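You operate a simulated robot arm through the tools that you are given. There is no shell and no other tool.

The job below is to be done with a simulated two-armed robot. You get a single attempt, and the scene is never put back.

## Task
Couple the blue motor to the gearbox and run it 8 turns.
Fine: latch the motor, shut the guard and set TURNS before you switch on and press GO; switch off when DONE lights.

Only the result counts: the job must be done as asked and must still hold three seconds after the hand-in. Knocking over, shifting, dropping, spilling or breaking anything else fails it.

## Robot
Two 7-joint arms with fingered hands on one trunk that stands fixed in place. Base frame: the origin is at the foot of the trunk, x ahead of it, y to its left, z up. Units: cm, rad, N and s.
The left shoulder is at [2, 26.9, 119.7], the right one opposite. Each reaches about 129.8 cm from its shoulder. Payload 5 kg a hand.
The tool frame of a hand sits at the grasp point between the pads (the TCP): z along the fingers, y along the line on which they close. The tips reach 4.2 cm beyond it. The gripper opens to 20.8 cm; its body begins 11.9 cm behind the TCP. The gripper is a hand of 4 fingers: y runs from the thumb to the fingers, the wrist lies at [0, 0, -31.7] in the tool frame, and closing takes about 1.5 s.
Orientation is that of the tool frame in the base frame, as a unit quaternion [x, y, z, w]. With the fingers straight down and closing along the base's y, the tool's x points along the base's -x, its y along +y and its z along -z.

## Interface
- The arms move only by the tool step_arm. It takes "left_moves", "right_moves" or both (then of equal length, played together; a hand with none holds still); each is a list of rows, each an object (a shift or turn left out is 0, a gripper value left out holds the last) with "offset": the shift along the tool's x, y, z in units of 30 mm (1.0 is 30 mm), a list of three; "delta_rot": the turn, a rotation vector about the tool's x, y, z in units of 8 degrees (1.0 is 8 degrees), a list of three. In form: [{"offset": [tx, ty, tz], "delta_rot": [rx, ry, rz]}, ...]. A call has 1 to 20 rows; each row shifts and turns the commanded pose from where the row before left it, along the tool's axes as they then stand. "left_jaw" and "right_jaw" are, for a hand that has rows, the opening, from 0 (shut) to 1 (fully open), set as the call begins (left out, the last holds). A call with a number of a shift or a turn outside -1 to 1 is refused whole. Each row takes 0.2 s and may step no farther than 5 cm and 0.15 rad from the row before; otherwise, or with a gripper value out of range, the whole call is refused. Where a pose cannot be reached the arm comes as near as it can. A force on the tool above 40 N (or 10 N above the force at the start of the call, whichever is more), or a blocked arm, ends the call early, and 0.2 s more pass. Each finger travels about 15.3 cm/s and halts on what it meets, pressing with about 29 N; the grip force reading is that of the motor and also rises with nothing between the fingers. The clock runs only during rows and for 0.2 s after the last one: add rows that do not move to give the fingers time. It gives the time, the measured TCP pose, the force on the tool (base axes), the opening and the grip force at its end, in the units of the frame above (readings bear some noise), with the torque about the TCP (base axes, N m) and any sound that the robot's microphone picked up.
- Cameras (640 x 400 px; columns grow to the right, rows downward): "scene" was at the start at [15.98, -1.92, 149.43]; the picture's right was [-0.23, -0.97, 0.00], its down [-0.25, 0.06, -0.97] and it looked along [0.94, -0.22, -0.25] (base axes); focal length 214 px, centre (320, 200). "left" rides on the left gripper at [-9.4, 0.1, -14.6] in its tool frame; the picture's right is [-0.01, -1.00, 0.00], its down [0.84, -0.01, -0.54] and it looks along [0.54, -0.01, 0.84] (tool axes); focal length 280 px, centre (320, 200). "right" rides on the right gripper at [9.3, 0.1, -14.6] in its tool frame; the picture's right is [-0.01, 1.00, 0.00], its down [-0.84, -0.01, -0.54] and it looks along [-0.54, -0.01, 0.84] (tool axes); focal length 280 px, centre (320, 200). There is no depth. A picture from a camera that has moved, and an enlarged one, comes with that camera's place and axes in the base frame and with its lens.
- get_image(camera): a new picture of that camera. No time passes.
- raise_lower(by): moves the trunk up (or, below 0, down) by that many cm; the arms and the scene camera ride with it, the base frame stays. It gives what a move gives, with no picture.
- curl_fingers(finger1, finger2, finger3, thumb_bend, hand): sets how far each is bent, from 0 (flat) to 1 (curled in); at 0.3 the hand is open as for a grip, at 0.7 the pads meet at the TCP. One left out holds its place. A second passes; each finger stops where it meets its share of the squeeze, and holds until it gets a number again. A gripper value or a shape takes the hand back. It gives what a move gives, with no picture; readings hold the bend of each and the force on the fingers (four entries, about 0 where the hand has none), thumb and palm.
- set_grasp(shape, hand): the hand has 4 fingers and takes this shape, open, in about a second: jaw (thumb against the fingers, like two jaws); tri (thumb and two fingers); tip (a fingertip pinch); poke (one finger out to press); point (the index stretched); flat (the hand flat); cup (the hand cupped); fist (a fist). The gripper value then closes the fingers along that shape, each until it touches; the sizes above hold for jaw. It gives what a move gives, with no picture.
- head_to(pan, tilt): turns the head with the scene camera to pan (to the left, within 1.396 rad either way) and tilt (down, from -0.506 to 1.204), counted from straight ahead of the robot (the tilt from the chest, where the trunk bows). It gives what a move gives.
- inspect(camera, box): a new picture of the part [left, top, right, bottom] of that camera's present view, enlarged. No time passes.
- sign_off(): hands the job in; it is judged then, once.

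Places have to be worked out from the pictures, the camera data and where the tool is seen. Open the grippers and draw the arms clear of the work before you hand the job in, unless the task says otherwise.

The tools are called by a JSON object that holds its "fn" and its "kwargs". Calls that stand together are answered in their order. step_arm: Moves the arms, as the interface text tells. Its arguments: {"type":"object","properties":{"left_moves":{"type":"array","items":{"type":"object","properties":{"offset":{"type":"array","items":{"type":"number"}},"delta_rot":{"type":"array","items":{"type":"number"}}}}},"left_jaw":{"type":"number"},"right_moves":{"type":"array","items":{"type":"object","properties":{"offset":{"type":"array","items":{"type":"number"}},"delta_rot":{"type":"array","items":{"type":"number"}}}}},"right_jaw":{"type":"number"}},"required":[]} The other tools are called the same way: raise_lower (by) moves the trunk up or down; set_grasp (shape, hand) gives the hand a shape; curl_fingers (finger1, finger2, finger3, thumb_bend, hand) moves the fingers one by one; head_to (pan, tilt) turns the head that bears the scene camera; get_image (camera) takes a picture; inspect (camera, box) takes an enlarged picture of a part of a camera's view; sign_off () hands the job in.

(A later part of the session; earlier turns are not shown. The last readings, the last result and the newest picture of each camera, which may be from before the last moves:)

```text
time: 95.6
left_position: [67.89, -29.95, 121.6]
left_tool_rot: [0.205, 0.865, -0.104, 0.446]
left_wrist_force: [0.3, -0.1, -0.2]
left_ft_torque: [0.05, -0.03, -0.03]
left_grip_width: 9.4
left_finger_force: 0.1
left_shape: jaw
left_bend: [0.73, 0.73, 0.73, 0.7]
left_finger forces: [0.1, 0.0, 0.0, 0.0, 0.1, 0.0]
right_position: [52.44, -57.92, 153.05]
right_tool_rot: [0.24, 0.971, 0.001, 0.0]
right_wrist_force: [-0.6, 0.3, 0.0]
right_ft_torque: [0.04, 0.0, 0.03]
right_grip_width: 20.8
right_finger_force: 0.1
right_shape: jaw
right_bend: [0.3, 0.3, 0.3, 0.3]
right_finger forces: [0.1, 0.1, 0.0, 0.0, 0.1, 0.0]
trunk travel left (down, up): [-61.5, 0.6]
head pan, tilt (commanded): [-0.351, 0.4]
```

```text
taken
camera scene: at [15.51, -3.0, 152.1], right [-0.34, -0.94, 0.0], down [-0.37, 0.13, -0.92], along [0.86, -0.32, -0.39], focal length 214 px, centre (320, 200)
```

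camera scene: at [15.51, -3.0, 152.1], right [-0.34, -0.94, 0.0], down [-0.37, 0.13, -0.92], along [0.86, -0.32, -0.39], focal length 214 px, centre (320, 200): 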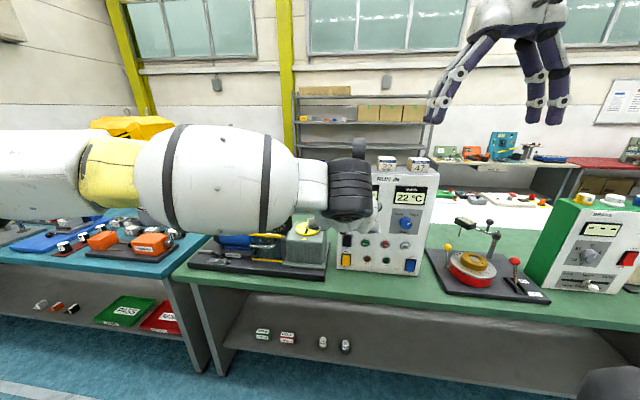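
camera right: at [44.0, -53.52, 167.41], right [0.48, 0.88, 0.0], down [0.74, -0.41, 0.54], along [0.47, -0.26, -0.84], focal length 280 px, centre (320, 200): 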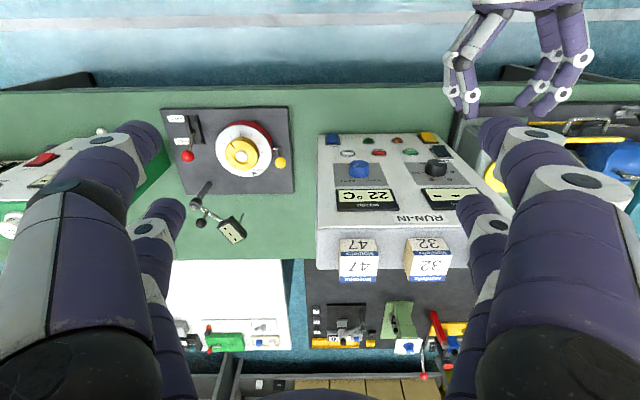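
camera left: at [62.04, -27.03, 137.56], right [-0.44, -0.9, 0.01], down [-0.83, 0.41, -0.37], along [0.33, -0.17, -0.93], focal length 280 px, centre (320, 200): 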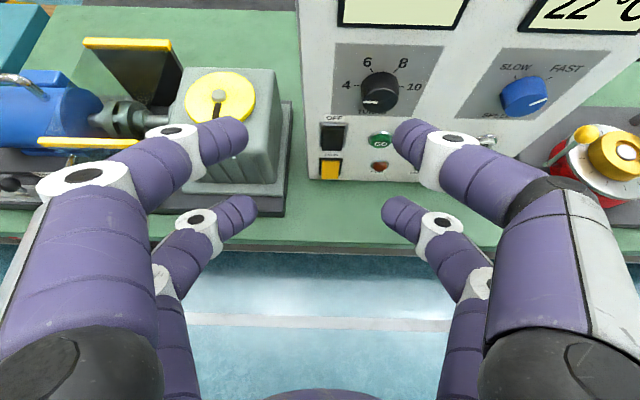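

I zoom the left camera onto the knob and switch to refine their positions relative to the hand.

{"fn": "inspect", "kwargs": {"camera": "left", "box": [300, 30, 440, 190]}}

{"fn": "inspect", "kwargs": {"camera": "right", "box": [310, 120, 470, 230]}}

```text
2.50 times, centred on (370, 110) of left
camera zoom: at [62.17, -26.9, 137.54], right [-0.44, -0.9, 0.01], down [-0.83, 0.41, -0.37], along [0.33, -0.17, -0.93], focal length 701 px, centre (195, 425)
```

zoom: 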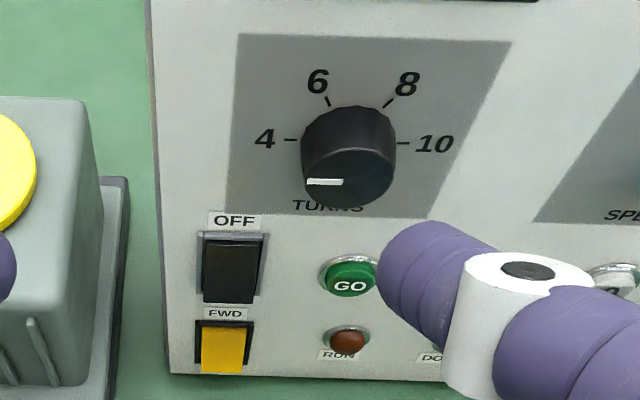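

```text
3.64 times, centred on (390, 175) of right
camera zoom: at [44.13, -53.1, 167.5], right [0.48, 0.88, 0.0], down [0.74, -0.4, 0.54], along [0.47, -0.26, -0.84], focal length 1020 px, centre (66, 291)
```

zoom: 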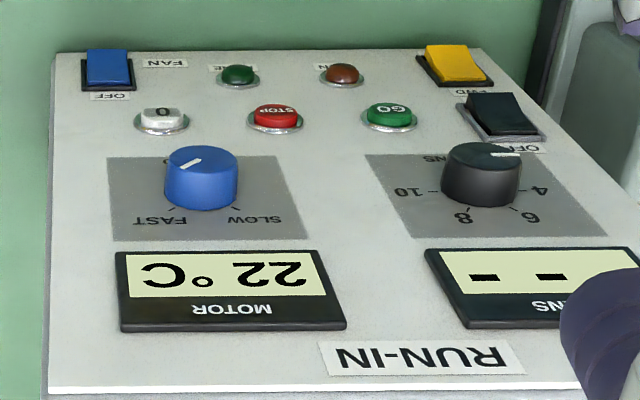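

Position estimates agree to within a few mm. I move the left hand to a pre-grasp in front of the knob.

{"fn": "step_arm", "kwargs": {"left_moves": [{"offset": [0.167, -0.606, 0.855]}, {"offset": [0.167, -0.606, 0.855]}, {"offset": [0.167, -0.606, 0.855]}, {"offset": [0.167, -0.606, 0.855]}, {"offset": [0, 0, 0]}]}}

{"fn": "get_image", "kwargs": {"camera": "left"}}

{"fn": "get_image", "kwargs": {"camera": "right"}}

```text
time: 96.8
left_position: [70.96, -39.45, 114.18]
left_tool_rot: [0.205, 0.865, -0.105, 0.445]
left_wrist_force: [-0.8, 1.1, 0.5]
left_ft_torque: [-0.03, 0.01, -0.06]
left_grip_width: 9.37
left_finger_force: 0.0
left_shape: jaw
left_bend: [0.73, 0.73, 0.73, 0.7]
left_finger forces: [0.0, 0.1, 0.0, 0.1, 0.0, 0.0]
right_position: [52.42, -57.61, 153.06]
right_tool_rot: [0.239, 0.971, -0.001, 0.001]
right_wrist_force: [-0.3, -0.2, 0.5]
right_ft_torque: [-0.08, 0.0, -0.02]
right_grip_width: 20.77
right_finger_force: 0.1
right_shape: jaw
right_bend: [0.3, 0.3, 0.3, 0.3]
right_finger forces: [0.1, 0.1, 0.1, 0.1, 0.0, 0.0]
trunk travel left (down, up): [-61.5, 0.6]
head pan, tilt (commanded): [-0.351, 0.4]
```

```text
taken
camera left: at [65.27, -36.39, 130.26], right [-0.44, -0.9, 0.01], down [-0.83, 0.41, -0.37], along [0.33, -0.17, -0.93], focal length 280 px, centre (320, 200)
```

left: 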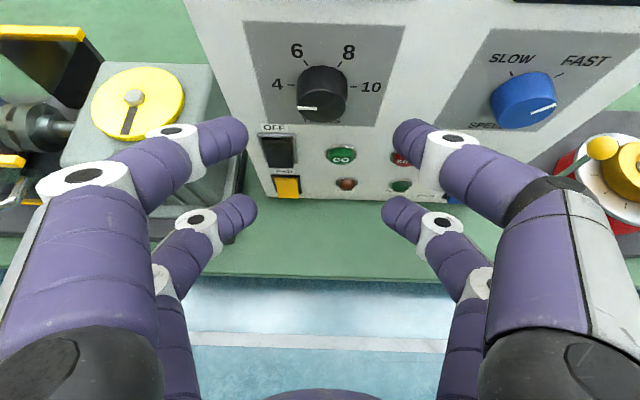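

```text
taken
camera right: at [44.13, -52.97, 167.57], right [0.48, 0.88, 0.0], down [0.74, -0.4, 0.54], along [0.47, -0.26, -0.84], focal length 280 px, centre (320, 200)
```

right: 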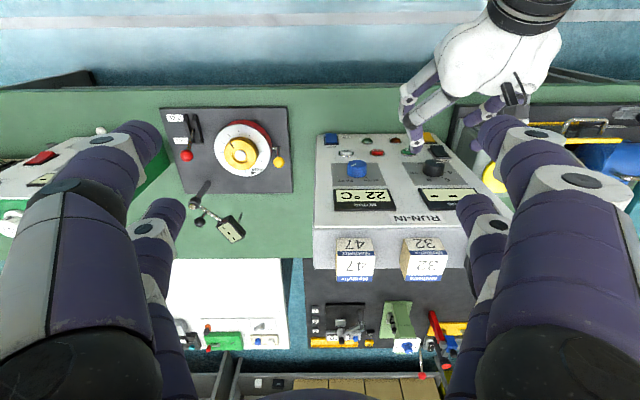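

The knob is centred between the leading finger pair. Before gripping I pre-rotate the hand 40° counter-clockwise about the panel normal so I can turn clockwise afterwards.

{"fn": "step_arm", "kwargs": {"left_moves": [{"offset": [0, -0.046, 0], "delta_rot": [0.58, 0, -0.814]}, {"offset": [0, -0.046, 0], "delta_rot": [0.58, 0, -0.814]}, {"offset": [0, -0.046, 0], "delta_rot": [0.58, 0, -0.814]}, {"offset": [0, -0.046, 0], "delta_rot": [0.58, 0, -0.814]}, {"offset": [0, -0.046, 0], "delta_rot": [0.58, 0, -0.814]}, {"offset": [0, 0, 0]}]}}

{"fn": "get_image", "kwargs": {"camera": "left"}}

{"fn": "get_image", "kwargs": {"camera": "scene"}}

```text
time: 98.2
left_position: [70.58, -40.5, 114.4]
left_tool_rot: [0.04, 0.849, -0.395, 0.349]
left_wrist_force: [0.0, -0.7, 1.1]
left_ft_torque: [0.02, -0.01, 0.07]
left_grip_width: 9.38
left_finger_force: 0.0
left_shape: jaw
left_bend: [0.73, 0.73, 0.73, 0.7]
left_finger forces: [0.0, 0.0, 0.0, 0.0, 0.1, 0.0]
right_position: [52.34, -57.91, 153.12]
right_tool_rot: [0.24, 0.971, 0.0, 0.0]
right_wrist_force: [-0.5, 0.0, -0.4]
right_ft_torque: [0.08, -0.06, 0.0]
right_grip_width: 20.8
right_finger_force: 0.1
right_shape: jaw
right_bend: [0.3, 0.3, 0.3, 0.3]
right_finger forces: [0.1, 0.0, 0.0, 0.0, 0.1, 0.0]
trunk travel left (down, up): [-61.5, 0.6]
head pan, tilt (commanded): [-0.351, 0.4]
```

```text
taken
camera left: at [69.53, -28.1, 126.5], right [-0.33, -0.68, 0.65], down [-0.94, 0.19, -0.28], along [0.06, -0.71, -0.71], focal length 280 px, centre (320, 200)
```

left: 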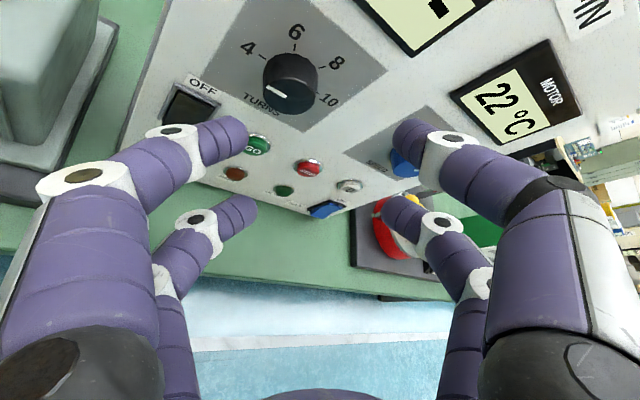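

```text
taken
camera scene: at [15.47, -3.01, 152.12], right [-0.34, -0.94, 0.0], down [-0.36, 0.13, -0.92], along [0.87, -0.32, -0.39], focal length 214 px, centre (320, 200)
```

scene: 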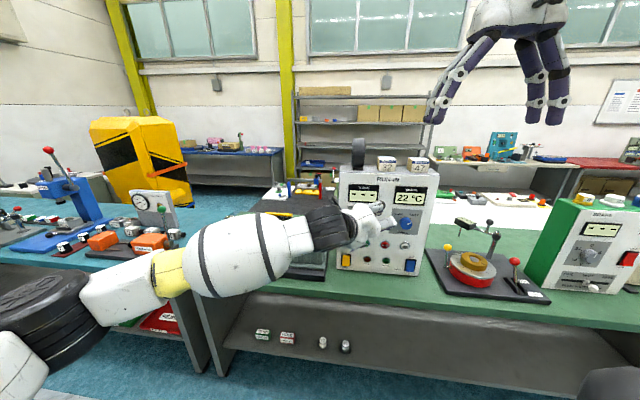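

The pre-rotation worked. I line the finger pair up with the knob axis (down ~4.8 cm) and then check before advancing.

{"fn": "step_arm", "kwargs": {"left_moves": [{"offset": [0.46, 0.557, 0.33]}, {"offset": [0.46, 0.557, 0.33]}, {"offset": [-0.21, 0, 0.3]}, {"offset": [-0.21, 0, 0.3]}, {"offset": [0, 0, 0]}]}}

{"fn": "get_image", "kwargs": {"camera": "left"}}

{"fn": "inspect", "kwargs": {"camera": "right", "box": [310, 80, 490, 230]}}

{"fn": "inspect", "kwargs": {"camera": "scene", "box": [320, 150, 440, 280]}}

```text
time: 99.4
left_position: [72.81, -40.87, 109.49]
left_tool_rot: [0.041, 0.849, -0.395, 0.349]
left_wrist_force: [-0.2, -0.2, 0.0]
left_ft_torque: [-0.01, -0.01, -0.02]
left_grip_width: 9.39
left_finger_force: 0.0
left_shape: jaw
left_bend: [0.73, 0.73, 0.73, 0.7]
left_finger forces: [0.0, 0.1, 0.0, 0.0, 0.0, 0.0]
right_position: [52.51, -57.8, 152.97]
right_tool_rot: [0.24, 0.971, 0.001, 0.0]
right_wrist_force: [-0.1, -0.5, -0.1]
right_ft_torque: [0.0, 0.0, -0.01]
right_grip_width: 20.78
right_finger_force: 0.1
right_shape: jaw
right_bend: [0.3, 0.3, 0.3, 0.3]
right_finger forces: [0.1, 0.0, 0.0, 0.1, 0.1, 0.0]
trunk travel left (down, up): [-61.5, 0.6]
head pan, tilt (commanded): [-0.351, 0.4]
```

```text
taken
camera left: at [71.69, -28.66, 121.54], right [-0.33, -0.68, 0.65], down [-0.94, 0.19, -0.28], along [0.06, -0.7, -0.71], focal length 280 px, centre (320, 200)
```

left: 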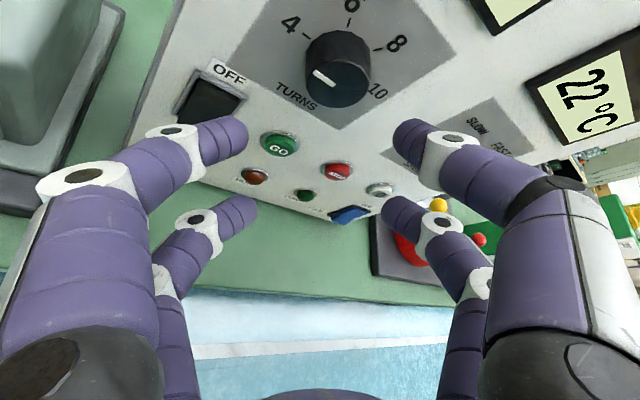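

```text
2.67 times, centred on (400, 155) of right
camera zoom: at [44.13, -53.08, 167.51], right [0.48, 0.88, 0.0], down [0.74, -0.4, 0.54], along [0.47, -0.26, -0.84], focal length 748 px, centre (107, 320)
```

zoom: 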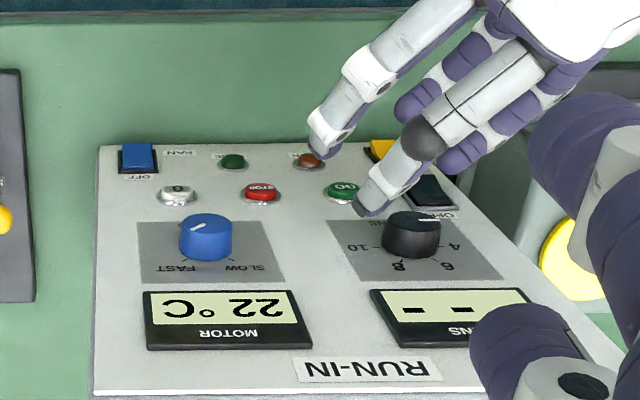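

```text
3.08 times, centred on (380, 215) of scene
camera zoom: at [15.51, -2.98, 152.11], right [-0.34, -0.94, 0.0], down [-0.37, 0.13, -0.92], along [0.87, -0.32, -0.39], focal length 660 px, centre (135, 154)
```

zoom: 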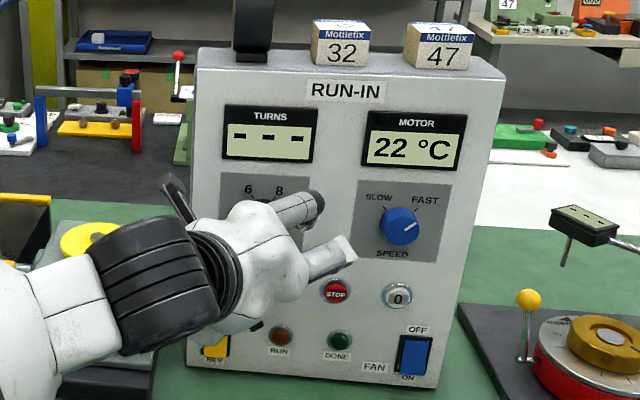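

The knob projects where expected. I advance 4.4 cm along the panel normal so the finger pair straddles the knob.

{"fn": "step_arm", "kwargs": {"left_moves": [{"offset": [-0.283, -0.04, 0.407]}, {"offset": [-0.283, -0.04, 0.407]}, {"offset": [-0.26, -0.03, 0.37]}, {"offset": [0, 0, 0]}]}}

{"fn": "get_image", "kwargs": {"camera": "left"}}

{"fn": "inspect", "kwargs": {"camera": "right", "box": [340, 120, 470, 220]}}

```text
time: 100.4
left_position: [76.02, -43.16, 109.67]
left_tool_rot: [0.042, 0.849, -0.395, 0.347]
left_wrist_force: [-26.0, 19.9, 3.4]
left_ft_torque: [-0.41, -0.54, 0.0]
left_grip_width: 9.34
left_finger_force: 0.0
left_shape: jaw
left_bend: [0.74, 0.73, 0.73, 0.71]
left_finger forces: [12.1, 0.0, 0.0, 0.1, 19.5, 0.0]
right_position: [52.32, -57.56, 153.23]
right_tool_rot: [0.239, 0.971, 0.0, 0.001]
right_wrist_force: [-0.3, 0.3, -0.6]
right_ft_torque: [-0.03, 0.06, -0.02]
right_grip_width: 20.78
right_finger_force: 0.1
right_shape: jaw
right_bend: [0.3, 0.3, 0.3, 0.3]
right_finger forces: [0.0, 0.0, 0.0, 0.1, 0.1, 0.1]
trunk travel left (down, up): [-61.5, 0.6]
head pan, tilt (commanded): [-0.351, 0.4]
stopped in row 4 (left hand): the force on the tool passed its limit at 45 N (the readings are from after the stop); the commanded pose is now the measured one
```

```text
taken
camera left: at [75.08, -30.91, 121.8], right [-0.34, -0.68, 0.65], down [-0.94, 0.2, -0.28], along [0.06, -0.71, -0.71], focal length 280 px, centre (320, 200)
```

left: 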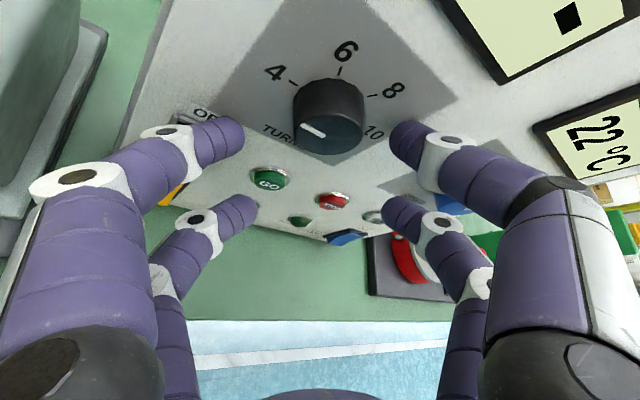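

```text
4.00 times, centred on (405, 170) of right
camera zoom: at [44.0, -52.83, 167.64], right [0.48, 0.88, 0.0], down [0.74, -0.4, 0.54], along [0.47, -0.26, -0.84], focal length 1122 px, centre (-20, 320)
```

zoom: 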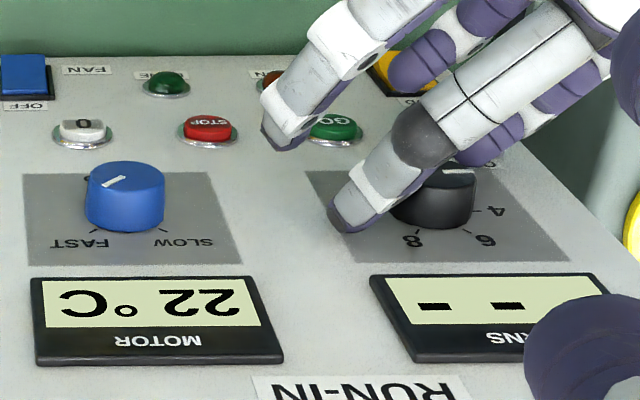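

The tips reached the panel face a bit early. I back off ~0.8 cm to relieve the pressure.

{"fn": "step_arm", "kwargs": {"left_moves": [{"offset": [0.076, 0, -0.11]}, {"offset": [0.077, 0, -0.109]}, {"offset": [0, 0, 0]}]}}

{"fn": "inspect", "kwargs": {"camera": "left", "box": [200, 20, 440, 170]}}

```text
time: 101.2
left_position: [75.75, -42.76, 109.48]
left_tool_rot: [0.041, 0.85, -0.395, 0.348]
left_wrist_force: [1.1, -0.3, 1.1]
left_ft_torque: [0.0, -0.03, -0.01]
left_grip_width: 9.39
left_finger_force: 0.2
left_shape: jaw
left_bend: [0.73, 0.73, 0.73, 0.7]
left_finger forces: [0.0, 0.0, 0.0, 0.0, 0.0, 0.0]
right_position: [52.55, -57.87, 152.91]
right_tool_rot: [0.239, 0.971, 0.0, 0.0]
right_wrist_force: [0.7, -0.1, -0.8]
right_ft_torque: [-0.01, 0.05, 0.0]
right_grip_width: 20.78
right_finger_force: 0.1
right_shape: jaw
right_bend: [0.3, 0.3, 0.3, 0.3]
right_finger forces: [0.1, 0.1, 0.0, 0.0, 0.0, 0.1]
trunk travel left (down, up): [-61.5, 0.6]
head pan, tilt (commanded): [-0.351, 0.4]
```

```text
2.67 times, centred on (320, 95) of left
camera zoom: at [74.73, -30.59, 121.65], right [-0.33, -0.68, 0.65], down [-0.94, 0.2, -0.28], along [0.06, -0.7, -0.71], focal length 748 px, centre (320, 480)
```

zoom: 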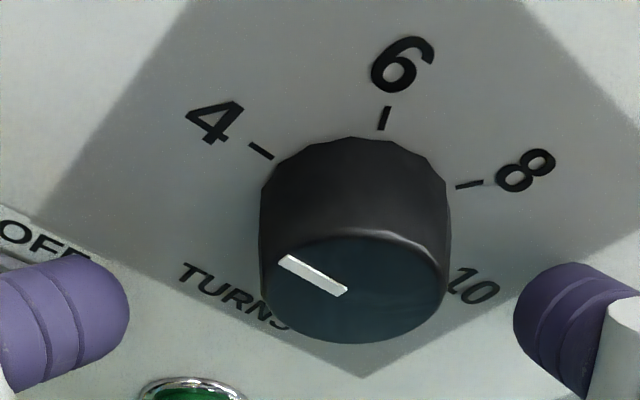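

Pressure is gone and the finger pair is centred around the knob. I close the jaw onto it.

{"fn": "step_arm", "kwargs": {"left_moves": [{"offset": [0, 0, 0]}, {"offset": [0, 0, 0]}, {"offset": [0, 0, 0]}, {"offset": [0, 0, 0]}, {"offset": [0, 0, 0]}, {"offset": [0, 0, 0]}, {"offset": [0, 0, 0]}], "left_jaw": 0}}

{"fn": "get_image", "kwargs": {"camera": "left"}}

{"fn": "inspect", "kwargs": {"camera": "right", "box": [340, 120, 470, 220]}}

```text
time: 102.8
left_position: [75.62, -42.98, 109.34]
left_tool_rot: [0.042, 0.85, -0.395, 0.347]
left_wrist_force: [1.8, -6.1, -3.7]
left_ft_torque: [0.11, 0.13, -0.2]
left_grip_width: 1.9
left_finger_force: 29.1
left_shape: jaw
left_bend: [0.72, 0.7, 0.7, 0.7]
left_finger forces: [22.0, 0.1, 0.0, 0.0, 23.8, 0.0]
right_position: [52.47, -57.88, 153.03]
right_tool_rot: [0.239, 0.971, -0.001, 0.0]
right_wrist_force: [-0.2, 0.3, -0.2]
right_ft_torque: [0.02, 0.01, -0.01]
right_grip_width: 20.78
right_finger_force: 0.2
right_shape: jaw
right_bend: [0.3, 0.3, 0.3, 0.3]
right_finger forces: [0.0, 0.1, 0.0, 0.0, 0.1, 0.0]
trunk travel left (down, up): [-61.5, 0.6]
head pan, tilt (commanded): [-0.351, 0.4]
```

```text
taken
camera left: at [74.69, -30.64, 121.64], right [-0.33, -0.68, 0.65], down [-0.94, 0.2, -0.28], along [0.06, -0.7, -0.71], focal length 280 px, centre (320, 200)
```

left: 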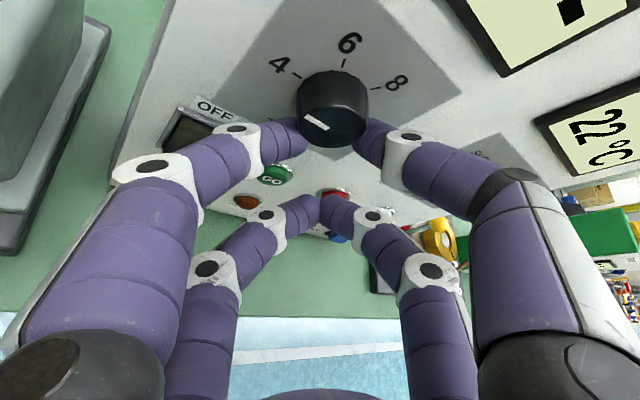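

```text
4.00 times, centred on (405, 170) of right
camera zoom: at [44.14, -53.11, 167.52], right [0.48, 0.88, 0.0], down [0.74, -0.4, 0.54], along [0.47, -0.26, -0.84], focal length 1122 px, centre (-20, 320)
```

zoom: 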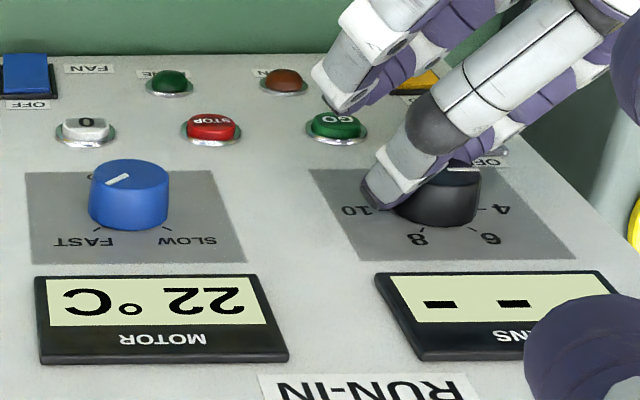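

Firm grip on the knob (about 22–24 N on finger and thumb). I start turning clockwise about the knob axis, 24° first.

{"fn": "step_arm", "kwargs": {"left_moves": [{"offset": [0, 0.0665, 0], "delta_rot": [-0.572, -0.011, 0.82]}, {"offset": [0, 0.0665, 0], "delta_rot": [-0.572, -0.011, 0.82]}, {"offset": [0, 0.0665, 0], "delta_rot": [-0.572, -0.011, 0.82]}, {"offset": [0, 0, 0]}]}}

{"fn": "get_image", "kwargs": {"camera": "left"}}

{"fn": "inspect", "kwargs": {"camera": "right", "box": [340, 120, 470, 220]}}

```text
time: 103.8
left_position: [76.03, -42.3, 109.13]
left_tool_rot: [0.143, 0.87, -0.225, 0.414]
left_wrist_force: [5.5, 5.0, -1.5]
left_ft_torque: [-0.1, 0.16, 0.37]
left_grip_width: 1.79
left_finger_force: 29.0
left_shape: jaw
left_bend: [0.72, 0.7, 0.7, 0.71]
left_finger forces: [24.3, 0.0, 0.0, 0.1, 18.9, 0.0]
right_position: [52.49, -57.7, 153.16]
right_tool_rot: [0.24, 0.971, -0.001, 0.001]
right_wrist_force: [0.1, 0.0, 1.1]
right_ft_torque: [0.01, 0.04, 0.0]
right_grip_width: 20.8
right_finger_force: 0.0
right_shape: jaw
right_bend: [0.3, 0.3, 0.3, 0.3]
right_finger forces: [0.0, 0.0, 0.0, 0.1, 0.1, 0.0]
trunk travel left (down, up): [-61.5, 0.6]
head pan, tilt (commanded): [-0.351, 0.4]
```

```text
taken
camera left: at [72.26, -35.26, 124.51], right [-0.43, -0.86, 0.28], down [-0.88, 0.32, -0.36], along [0.22, -0.4, -0.89], focal length 280 px, centre (320, 200)
```

left: 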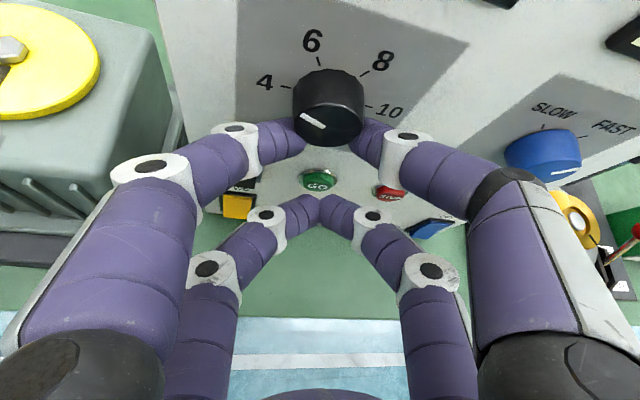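

```text
4.00 times, centred on (405, 170) of right
camera zoom: at [44.21, -52.97, 167.55], right [0.48, 0.88, 0.0], down [0.74, -0.4, 0.54], along [0.47, -0.26, -0.84], focal length 1122 px, centre (-20, 320)
```

zoom: 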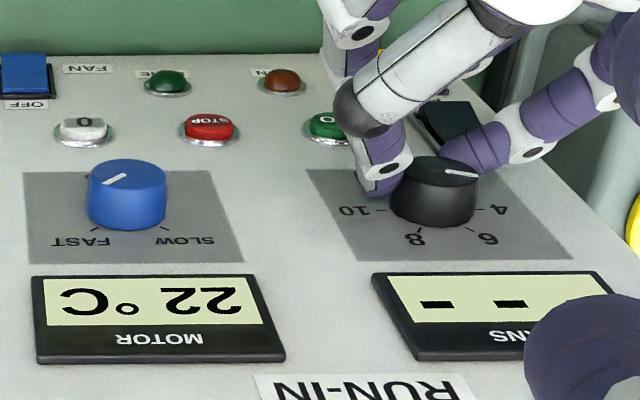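

The knob follows the hand. I continue turning clockwise.

{"fn": "step_arm", "kwargs": {"left_moves": [{"offset": [0, 0.0665, 0], "delta_rot": [-0.572, -0.011, 0.82]}, {"offset": [0, 0.0665, 0], "delta_rot": [-0.572, -0.011, 0.82]}, {"offset": [0, 0.0665, 0], "delta_rot": [-0.572, -0.011, 0.82]}, {"offset": [0, 0.0665, 0], "delta_rot": [-0.572, -0.011, 0.82]}, {"offset": [0, 0, 0]}]}}

{"fn": "get_image", "kwargs": {"camera": "left"}}

{"fn": "inspect", "kwargs": {"camera": "right", "box": [340, 120, 470, 220]}}

```text
time: 104.7
left_position: [78.37, -38.98, 107.5]
left_tool_rot: [0.223, 0.863, -0.048, 0.451]
left_wrist_force: [-20.5, 6.4, -21.9]
left_ft_torque: [0.88, -0.24, -0.78]
left_grip_width: 1.44
left_finger_force: 29.0
left_shape: jaw
left_bend: [0.75, 0.7, 0.7, 0.73]
left_finger forces: [0.0, 0.0, 0.0, 0.0, 43.0, 0.0]
right_position: [52.53, -57.55, 153.07]
right_tool_rot: [0.239, 0.971, -0.001, 0.001]
right_wrist_force: [1.6, 1.7, 0.1]
right_ft_torque: [-0.22, 0.14, -0.01]
right_grip_width: 20.77
right_finger_force: 0.1
right_shape: jaw
right_bend: [0.3, 0.3, 0.3, 0.3]
right_finger forces: [0.1, 0.1, 0.0, 0.1, 0.0, 0.0]
trunk travel left (down, up): [-61.5, 0.6]
head pan, tilt (commanded): [-0.351, 0.4]
stopped in row 4 (left hand): the force on the tool passed its limit at 51 N (the readings are from after the stop); the commanded pose is now the measured one
```

```text
taken
camera left: at [72.03, -37.9, 123.48], right [-0.42, -0.9, -0.11], down [-0.83, 0.43, -0.36], along [0.37, -0.06, -0.93], focal length 280 px, centre (320, 200)
```

left: 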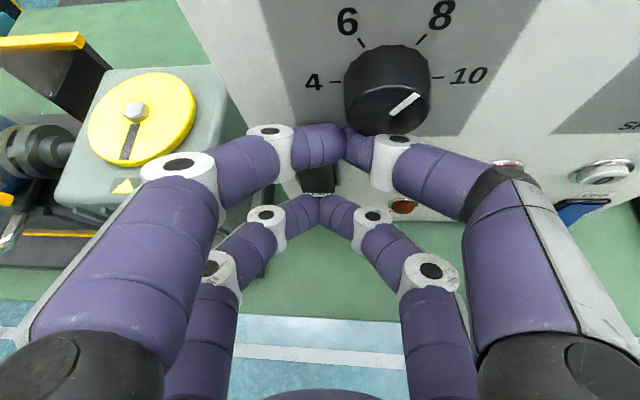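

```text
4.00 times, centred on (405, 170) of right
camera zoom: at [44.17, -52.95, 167.53], right [0.48, 0.88, 0.0], down [0.74, -0.4, 0.54], along [0.47, -0.26, -0.84], focal length 1122 px, centre (-20, 320)
```

zoom: 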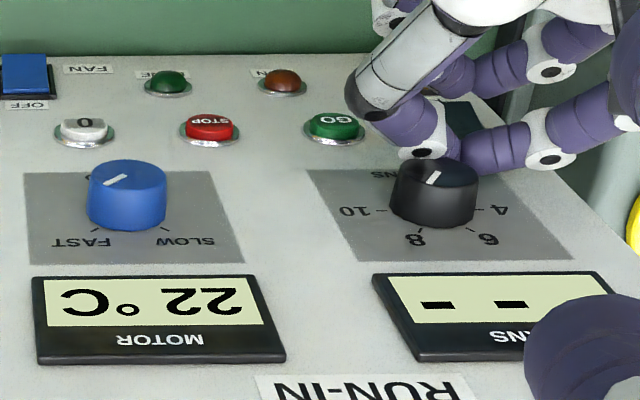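

The fingers slipped off the knob downward after turning it partway. I back straight off from the panel and then look where the pointer is.

{"fn": "step_arm", "kwargs": {"left_moves": [{"offset": [0.2, 0.01, -0.27]}, {"offset": [0.4, 0.02, -0.535]}, {"offset": [0.4, 0.02, -0.535]}, {"offset": [0, 0, 0]}]}}

{"fn": "inspect", "kwargs": {"camera": "left", "box": [290, 0, 450, 110]}}

{"fn": "inspect", "kwargs": {"camera": "right", "box": [380, 140, 440, 190]}}

{"fn": "get_image", "kwargs": {"camera": "scene"}}

```text
time: 105.7
left_position: [73.71, -37.08, 107.76]
left_tool_rot: [0.224, 0.861, -0.049, 0.454]
left_wrist_force: [-0.2, 0.4, -0.6]
left_ft_torque: [-0.04, 0.01, -0.03]
left_grip_width: 1.32
left_finger_force: 29.3
left_shape: jaw
left_bend: [0.75, 0.7, 0.7, 0.72]
left_finger forces: [0.1, 0.0, 0.1, 0.1, 0.0, 0.1]
right_position: [52.47, -57.7, 153.12]
right_tool_rot: [0.239, 0.971, 0.0, 0.001]
right_wrist_force: [0.0, 0.6, -0.1]
right_ft_torque: [-0.01, 0.05, -0.02]
right_grip_width: 20.78
right_finger_force: 0.0
right_shape: jaw
right_bend: [0.3, 0.3, 0.3, 0.3]
right_finger forces: [0.0, 0.0, 0.0, 0.1, 0.1, 0.0]
trunk travel left (down, up): [-61.5, 0.6]
head pan, tilt (commanded): [-0.351, 0.4]
```

```text
3.64 times, centred on (370, 55) of left
camera zoom: at [67.25, -35.94, 123.65], right [-0.42, -0.9, -0.11], down [-0.83, 0.43, -0.36], along [0.37, -0.06, -0.93], focal length 1020 px, centre (138, 727)
```

zoom: 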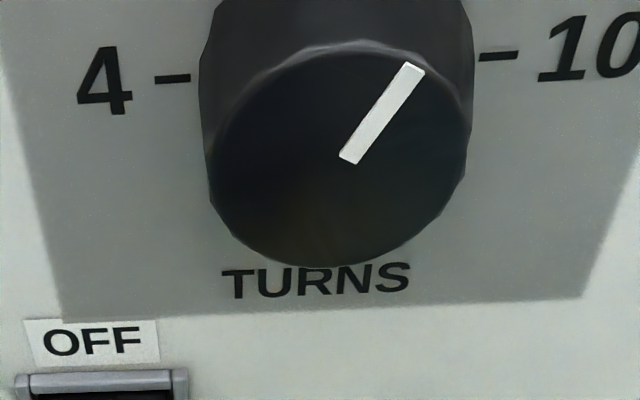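

```text
8.00 times, centred on (410, 165) of right
camera zoom: at [44.14, -53.04, 167.55], right [0.48, 0.88, 0.0], down [0.74, -0.4, 0.54], along [0.47, -0.26, -0.84], focal length 2243 px, centre (-400, 480)
```

zoom: 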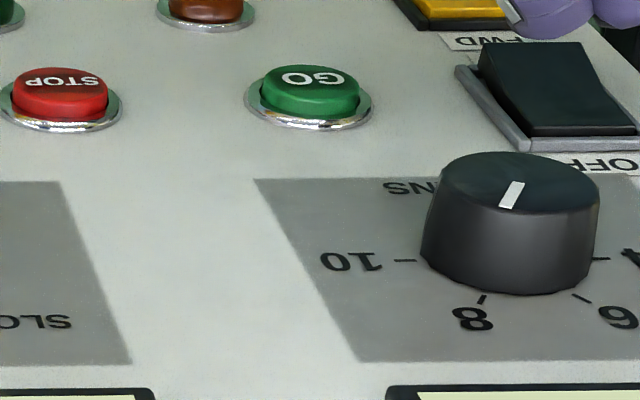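

```text
taken
camera scene: at [15.56, -2.95, 152.11], right [-0.34, -0.94, 0.0], down [-0.37, 0.13, -0.92], along [0.86, -0.32, -0.39], focal length 214 px, centre (320, 200)
```

scene: 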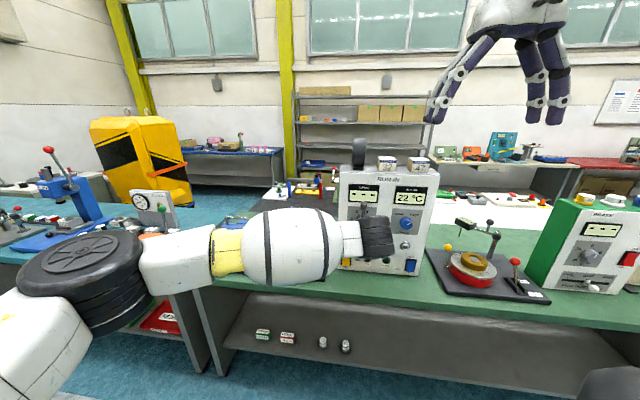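

The pointer now appears to be at or very near "8". I zoom further to measure it.

{"fn": "inspect", "kwargs": {"camera": "right", "box": [395, 150, 435, 185]}}

{"fn": "inspect", "kwargs": {"camera": "left", "box": [320, 0, 420, 70]}}

```text
11.43 times, centred on (415, 168) of right
camera zoom: at [44.14, -53.04, 167.55], right [0.48, 0.88, 0.0], down [0.74, -0.4, 0.54], along [0.47, -0.26, -0.84], focal length 3204 px, centre (-766, 571)
```

zoom: 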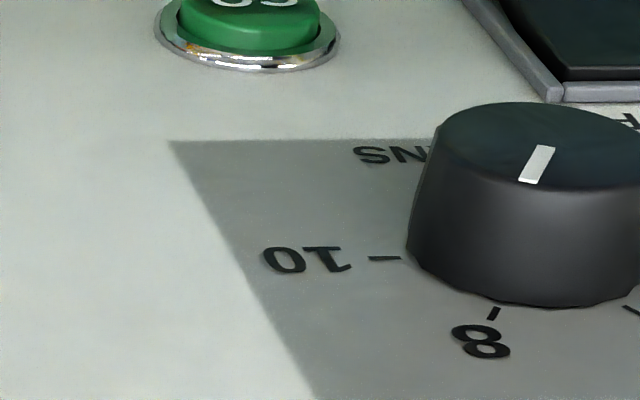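

```text
5.71 times, centred on (370, 35) of left
camera zoom: at [67.25, -35.94, 123.65], right [-0.42, -0.9, -0.11], down [-0.83, 0.43, -0.36], along [0.37, -0.06, -0.93], focal length 1602 px, centre (34, 1143)
```

zoom: 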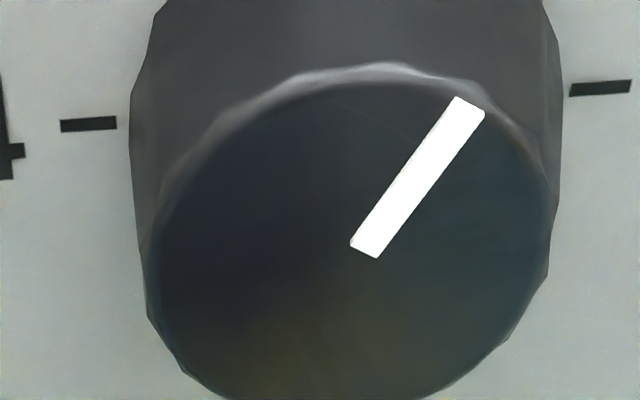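

Working out the pointer's 3D direction gives about 60°, exactly the "8" mark. Next is the power switch: I level the closed hand and move its leading prong in front of the switch's lower (ON) half.

{"fn": "step_arm", "kwargs": {"left_moves": [{"offset": [0.2, 0, -0.27], "delta_rot": [0.52, 0.03, -0.7]}, {"offset": [0, 0, 0]}]}}

{"fn": "get_image", "kwargs": {"camera": "left"}}

```text
time: 106.2
left_position: [72.64, -36.73, 107.76]
left_tool_rot: [0.199, 0.869, -0.101, 0.441]
left_wrist_force: [0.1, -0.3, -0.5]
left_ft_torque: [0.11, -0.04, 0.12]
left_grip_width: 1.3
left_finger_force: 29.4
left_shape: jaw
left_bend: [0.75, 0.7, 0.7, 0.72]
left_finger forces: [0.1, 0.0, 0.0, 0.1, 0.0, 0.0]
right_position: [52.35, -58.03, 153.06]
right_tool_rot: [0.24, 0.971, 0.0, 0.0]
right_wrist_force: [0.2, -0.6, -0.6]
right_ft_torque: [0.15, -0.06, -0.01]
right_grip_width: 20.77
right_finger_force: 0.1
right_shape: jaw
right_bend: [0.3, 0.3, 0.3, 0.3]
right_finger forces: [0.0, 0.0, 0.1, 0.0, 0.0, 0.0]
trunk travel left (down, up): [-61.5, 0.6]
head pan, tilt (commanded): [-0.351, 0.4]
```

```text
taken
camera left: at [67.09, -33.93, 123.81], right [-0.43, -0.9, 0.01], down [-0.85, 0.39, -0.36], along [0.32, -0.17, -0.93], focal length 280 px, centre (320, 200)
```

left: 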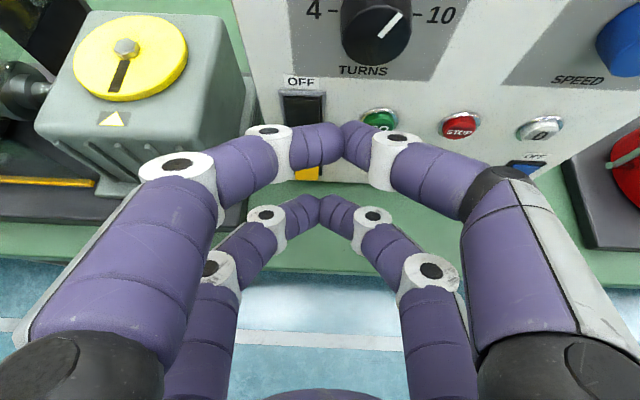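

The leading prong closed off-centre after the slip; I reopen and close the jaw to re-centre it.

{"fn": "step_arm", "kwargs": {"left_moves": [{"offset": [0, 0, 0]}, {"offset": [0, 0, 0]}, {"offset": [0, 0, 0]}, {"offset": [0, 0, 0]}], "left_jaw": 0.4}}

{"fn": "step_arm", "kwargs": {"left_moves": [{"offset": [0, 0, 0]}, {"offset": [0, 0, 0]}, {"offset": [0, 0, 0]}, {"offset": [0, 0, 0]}, {"offset": [0, 0, 0]}, {"offset": [0, 0, 0]}], "left_jaw": 0}}

{"fn": "get_image", "kwargs": {"camera": "left"}}

{"fn": "inspect", "kwargs": {"camera": "right", "box": [340, 80, 500, 200]}}

```text
time: 107.2
left_position: [72.78, -36.65, 107.66]
left_tool_rot: [0.198, 0.869, -0.101, 0.441]
left_wrist_force: [0.1, 0.2, 0.3]
left_ft_torque: [-0.02, 0.01, 0.01]
left_grip_width: 8.25
left_finger_force: 0.1
left_shape: jaw
left_bend: [0.73, 0.73, 0.73, 0.7]
left_finger forces: [0.0, 0.1, 0.0, 0.1, 0.0, 0.0]
right_position: [52.39, -57.86, 153.01]
right_tool_rot: [0.24, 0.971, 0.0, 0.0]
right_wrist_force: [0.7, -0.1, -0.3]
right_ft_torque: [-0.03, -0.05, -0.03]
right_grip_width: 20.79
right_finger_force: 0.0
right_shape: jaw
right_bend: [0.3, 0.3, 0.3, 0.3]
right_finger forces: [0.0, 0.1, 0.1, 0.1, 0.0, 0.0]
trunk travel left (down, up): [-61.5, 0.6]
head pan, tilt (commanded): [-0.351, 0.4]
```

```text
time: 108.7
left_position: [72.72, -36.65, 107.71]
left_tool_rot: [0.198, 0.869, -0.101, 0.441]
left_wrist_force: [0.6, 0.2, -0.1]
left_ft_torque: [-0.06, 0.02, 0.01]
left_grip_width: 0.0
left_finger_force: 28.8
left_shape: jaw
left_bend: [0.7, 0.7, 0.7, 0.7]
left_finger forces: [0.0, 0.0, 0.0, 0.0, 0.0, 0.0]
right_position: [52.42, -57.73, 153.03]
right_tool_rot: [0.24, 0.971, 0.0, 0.001]
right_wrist_force: [0.5, 0.4, -0.2]
right_ft_torque: [-0.01, 0.02, -0.04]
right_grip_width: 20.78
right_finger_force: 0.0
right_shape: jaw
right_bend: [0.3, 0.3, 0.3, 0.3]
right_finger forces: [0.0, 0.1, 0.0, 0.0, 0.0, 0.1]
trunk travel left (down, up): [-61.5, 0.6]
head pan, tilt (commanded): [-0.351, 0.4]
```

```text
taken
camera left: at [67.18, -33.76, 123.84], right [-0.43, -0.9, 0.01], down [-0.85, 0.39, -0.36], along [0.32, -0.17, -0.93], focal length 280 px, centre (320, 200)
```

left: 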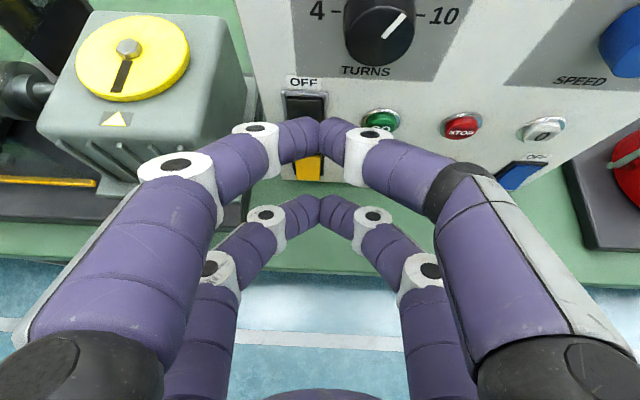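

```text
3.33 times, centred on (420, 140) of right
camera zoom: at [44.1, -53.07, 167.55], right [0.48, 0.88, 0.0], down [0.74, -0.4, 0.54], along [0.47, -0.26, -0.84], focal length 935 px, centre (-13, 400)
```

zoom: 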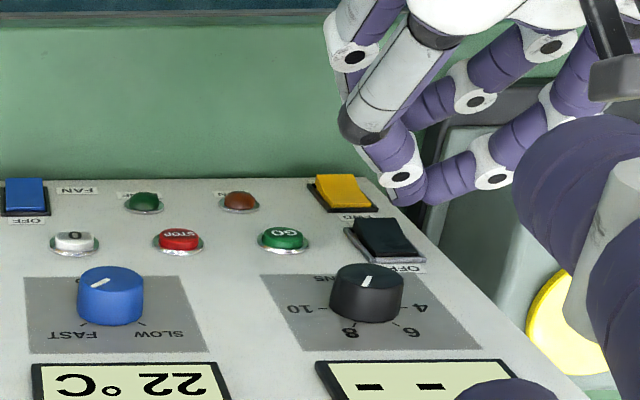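

Re-centred. I move the prong down in front of the switch's ON half, keeping clear of the gearbox housing on the left.

{"fn": "step_arm", "kwargs": {"left_moves": [{"offset": [0.514, 0.097, 0.622]}, {"offset": [0.514, 0.097, 0.622]}, {"offset": [0.514, 0.097, 0.622]}, {"offset": [0.514, 0.097, 0.622]}, {"offset": [0, 0, 0]}]}}

{"fn": "get_image", "kwargs": {"camera": "left"}}

{"fn": "inspect", "kwargs": {"camera": "right", "box": [340, 80, 500, 200]}}

{"fn": "inspect", "kwargs": {"camera": "scene", "box": [280, 160, 440, 290]}}

```text
time: 109.8
left_position: [75.63, -36.57, 98.44]
left_tool_rot: [0.198, 0.87, -0.101, 0.441]
left_wrist_force: [0.1, 0.2, 0.1]
left_ft_torque: [-0.01, 0.0, 0.0]
left_grip_width: 0.0
left_finger_force: 29.7
left_shape: jaw
left_bend: [0.7, 0.7, 0.7, 0.7]
left_finger forces: [0.0, 0.1, 0.0, 0.0, 0.0, 0.1]
right_position: [52.42, -57.83, 153.17]
right_tool_rot: [0.239, 0.971, 0.0, 0.0]
right_wrist_force: [0.2, 0.4, 0.1]
right_ft_torque: [-0.01, 0.01, -0.02]
right_grip_width: 20.79
right_finger_force: 0.1
right_shape: jaw
right_bend: [0.3, 0.3, 0.3, 0.3]
right_finger forces: [0.0, 0.1, 0.1, 0.0, 0.1, 0.1]
trunk travel left (down, up): [-61.5, 0.6]
head pan, tilt (commanded): [-0.351, 0.4]
```

```text
taken
camera left: at [70.1, -33.62, 114.49], right [-0.43, -0.9, 0.01], down [-0.85, 0.39, -0.36], along [0.32, -0.17, -0.93], focal length 280 px, centre (320, 200)
```

left: 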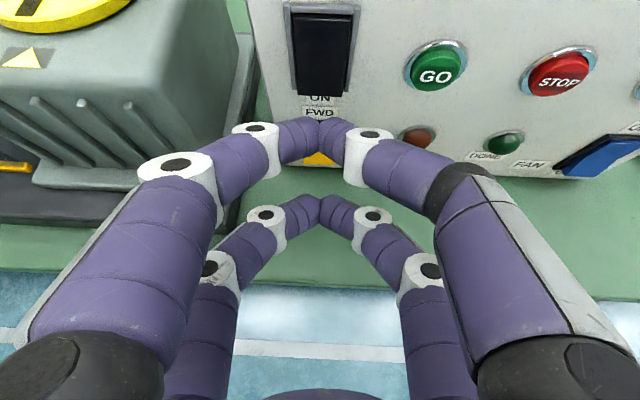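

```text
3.33 times, centred on (420, 140) of right
camera zoom: at [44.07, -53.07, 167.57], right [0.48, 0.88, 0.0], down [0.74, -0.4, 0.54], along [0.47, -0.26, -0.84], focal length 935 px, centre (-13, 400)
```

zoom: 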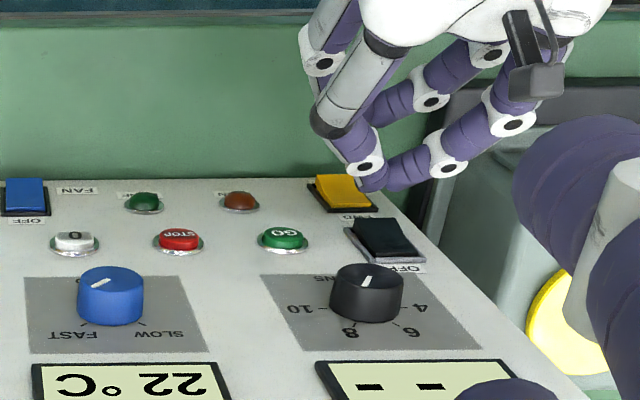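

```text
3.08 times, centred on (360, 225) of scene
camera zoom: at [15.51, -2.97, 152.12], right [-0.34, -0.94, 0.0], down [-0.37, 0.13, -0.92], along [0.87, -0.32, -0.39], focal length 660 px, centre (197, 123)
```

zoom: 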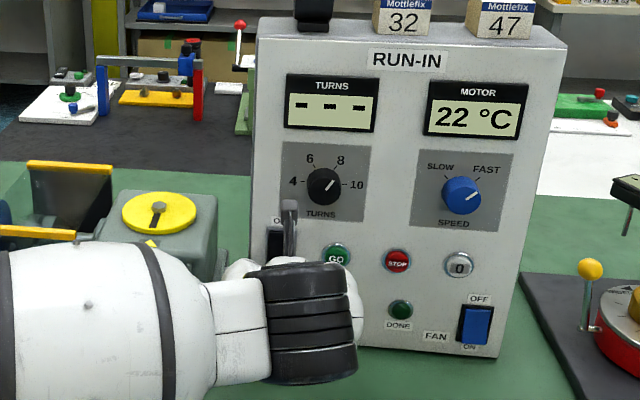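

The prong is level with the switch's ON half. I press it in along the panel normal in small steps, watching force.

{"fn": "step_arm", "kwargs": {"left_moves": [{"offset": [-0.196, -0.011, 0.269]}, {"offset": [-0.196, -0.011, 0.269]}, {"offset": [-0.098, -0.005, 0.134]}, {"offset": [-0.098, -0.005, 0.134]}, {"offset": [0, 0, 0]}]}}

{"fn": "inspect", "kwargs": {"camera": "scene", "box": [340, 170, 440, 270]}}

{"fn": "inspect", "kwargs": {"camera": "left", "box": [240, 0, 420, 140]}}

```text
time: 111.0
left_position: [78.1, -37.92, 98.29]
left_tool_rot: [0.199, 0.87, -0.102, 0.44]
left_wrist_force: [-6.2, 1.4, -6.9]
left_ft_torque: [0.1, 0.36, 0.05]
left_grip_width: 0.02
left_finger_force: 29.4
left_shape: jaw
left_bend: [0.7, 0.7, 0.7, 0.7]
left_finger forces: [0.0, 0.1, 0.0, 0.0, 0.0, 0.0]
right_position: [52.43, -57.73, 153.01]
right_tool_rot: [0.24, 0.971, 0.001, 0.001]
right_wrist_force: [0.6, -0.2, 0.3]
right_ft_torque: [-0.02, 0.02, -0.01]
right_grip_width: 20.77
right_finger_force: 0.2
right_shape: jaw
right_bend: [0.3, 0.3, 0.3, 0.3]
right_finger forces: [0.0, 0.0, 0.0, 0.0, 0.0, 0.0]
trunk travel left (down, up): [-61.5, 0.6]
head pan, tilt (commanded): [-0.351, 0.4]
```

```text
4.00 times, centred on (390, 220) of scene
camera zoom: at [15.53, -2.98, 152.1], right [-0.34, -0.94, 0.0], down [-0.37, 0.13, -0.92], along [0.86, -0.32, -0.39], focal length 858 px, centre (40, 120)
```

zoom: 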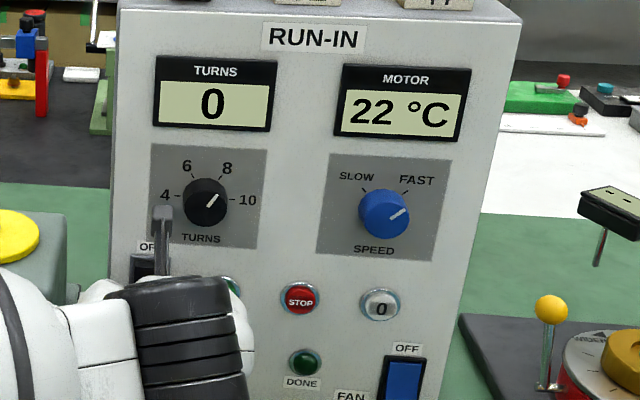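

```text
2.86 times, centred on (330, 70) of left
camera zoom: at [72.61, -35.08, 114.22], right [-0.43, -0.9, 0.01], down [-0.85, 0.39, -0.36], along [0.32, -0.16, -0.93], focal length 801 px, centre (291, 571)
```

zoom: 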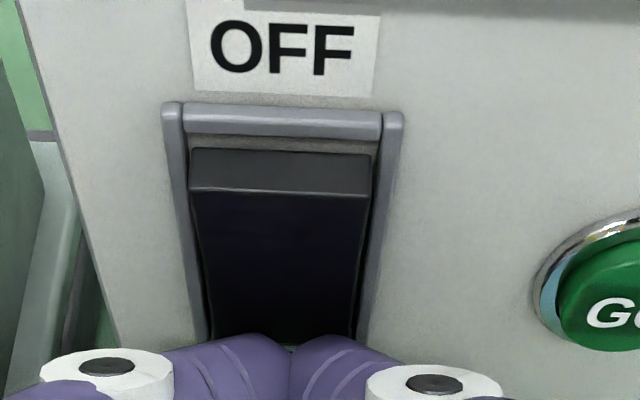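

The display now reads "0": power is on. I back off and verify the knob pointer from the scene camera.

{"fn": "step_arm", "kwargs": {"left_moves": [{"offset": [0.196, 0.011, -0.269]}, {"offset": [0.392, 0.022, -0.538]}, {"offset": [0.392, 0.022, -0.538]}, {"offset": [0, 0, 0]}]}}

{"fn": "inspect", "kwargs": {"camera": "scene", "box": [365, 190, 415, 240]}}

{"fn": "inspect", "kwargs": {"camera": "scene", "box": [340, 160, 440, 280]}}

```text
time: 112.0
left_position: [73.85, -35.7, 98.27]
left_tool_rot: [0.198, 0.869, -0.101, 0.441]
left_wrist_force: [-0.2, -0.1, -0.1]
left_ft_torque: [0.0, 0.01, 0.02]
left_grip_width: 0.01
left_finger_force: 28.9
left_shape: jaw
left_bend: [0.7, 0.7, 0.7, 0.7]
left_finger forces: [0.1, 0.1, 0.0, 0.1, 0.0, 0.1]
right_position: [52.53, -57.79, 153.09]
right_tool_rot: [0.24, 0.971, 0.0, 0.0]
right_wrist_force: [-0.5, 0.9, 0.4]
right_ft_torque: [0.01, 0.04, -0.02]
right_grip_width: 20.8
right_finger_force: 0.0
right_shape: jaw
right_bend: [0.3, 0.3, 0.3, 0.3]
right_finger forces: [0.0, 0.0, 0.1, 0.0, 0.0, 0.0]
trunk travel left (down, up): [-61.5, 0.6]
head pan, tilt (commanded): [-0.351, 0.4]
```

```text
8.00 times, centred on (390, 215) of scene
camera zoom: at [15.56, -2.98, 152.1], right [-0.34, -0.94, 0.0], down [-0.37, 0.13, -0.92], along [0.86, -0.32, -0.39], focal length 1716 px, centre (-240, 80)
```

zoom: 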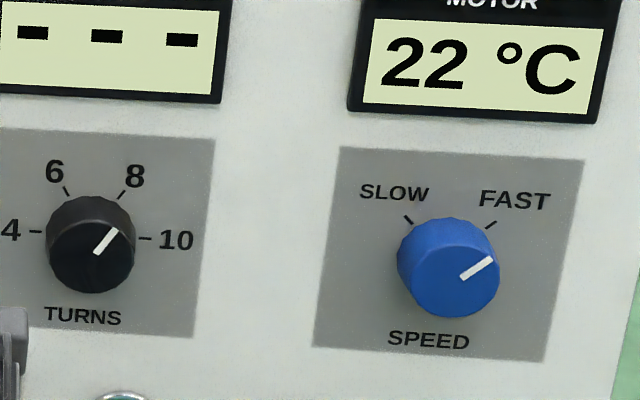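

```text
3.33 times, centred on (390, 220) of scene
camera zoom: at [15.56, -2.98, 152.1], right [-0.34, -0.94, 0.0], down [-0.37, 0.13, -0.92], along [0.86, -0.32, -0.39], focal length 715 px, centre (87, 133)
```

zoom: 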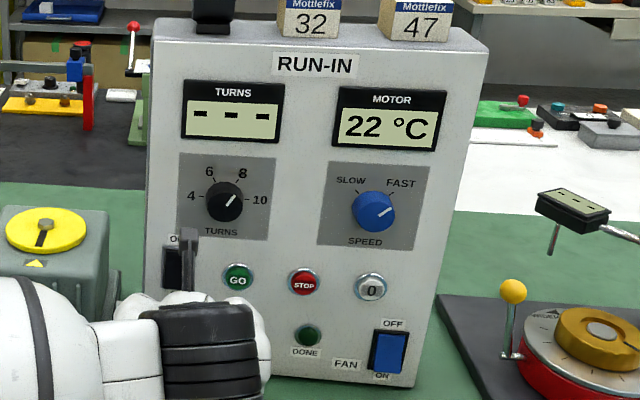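

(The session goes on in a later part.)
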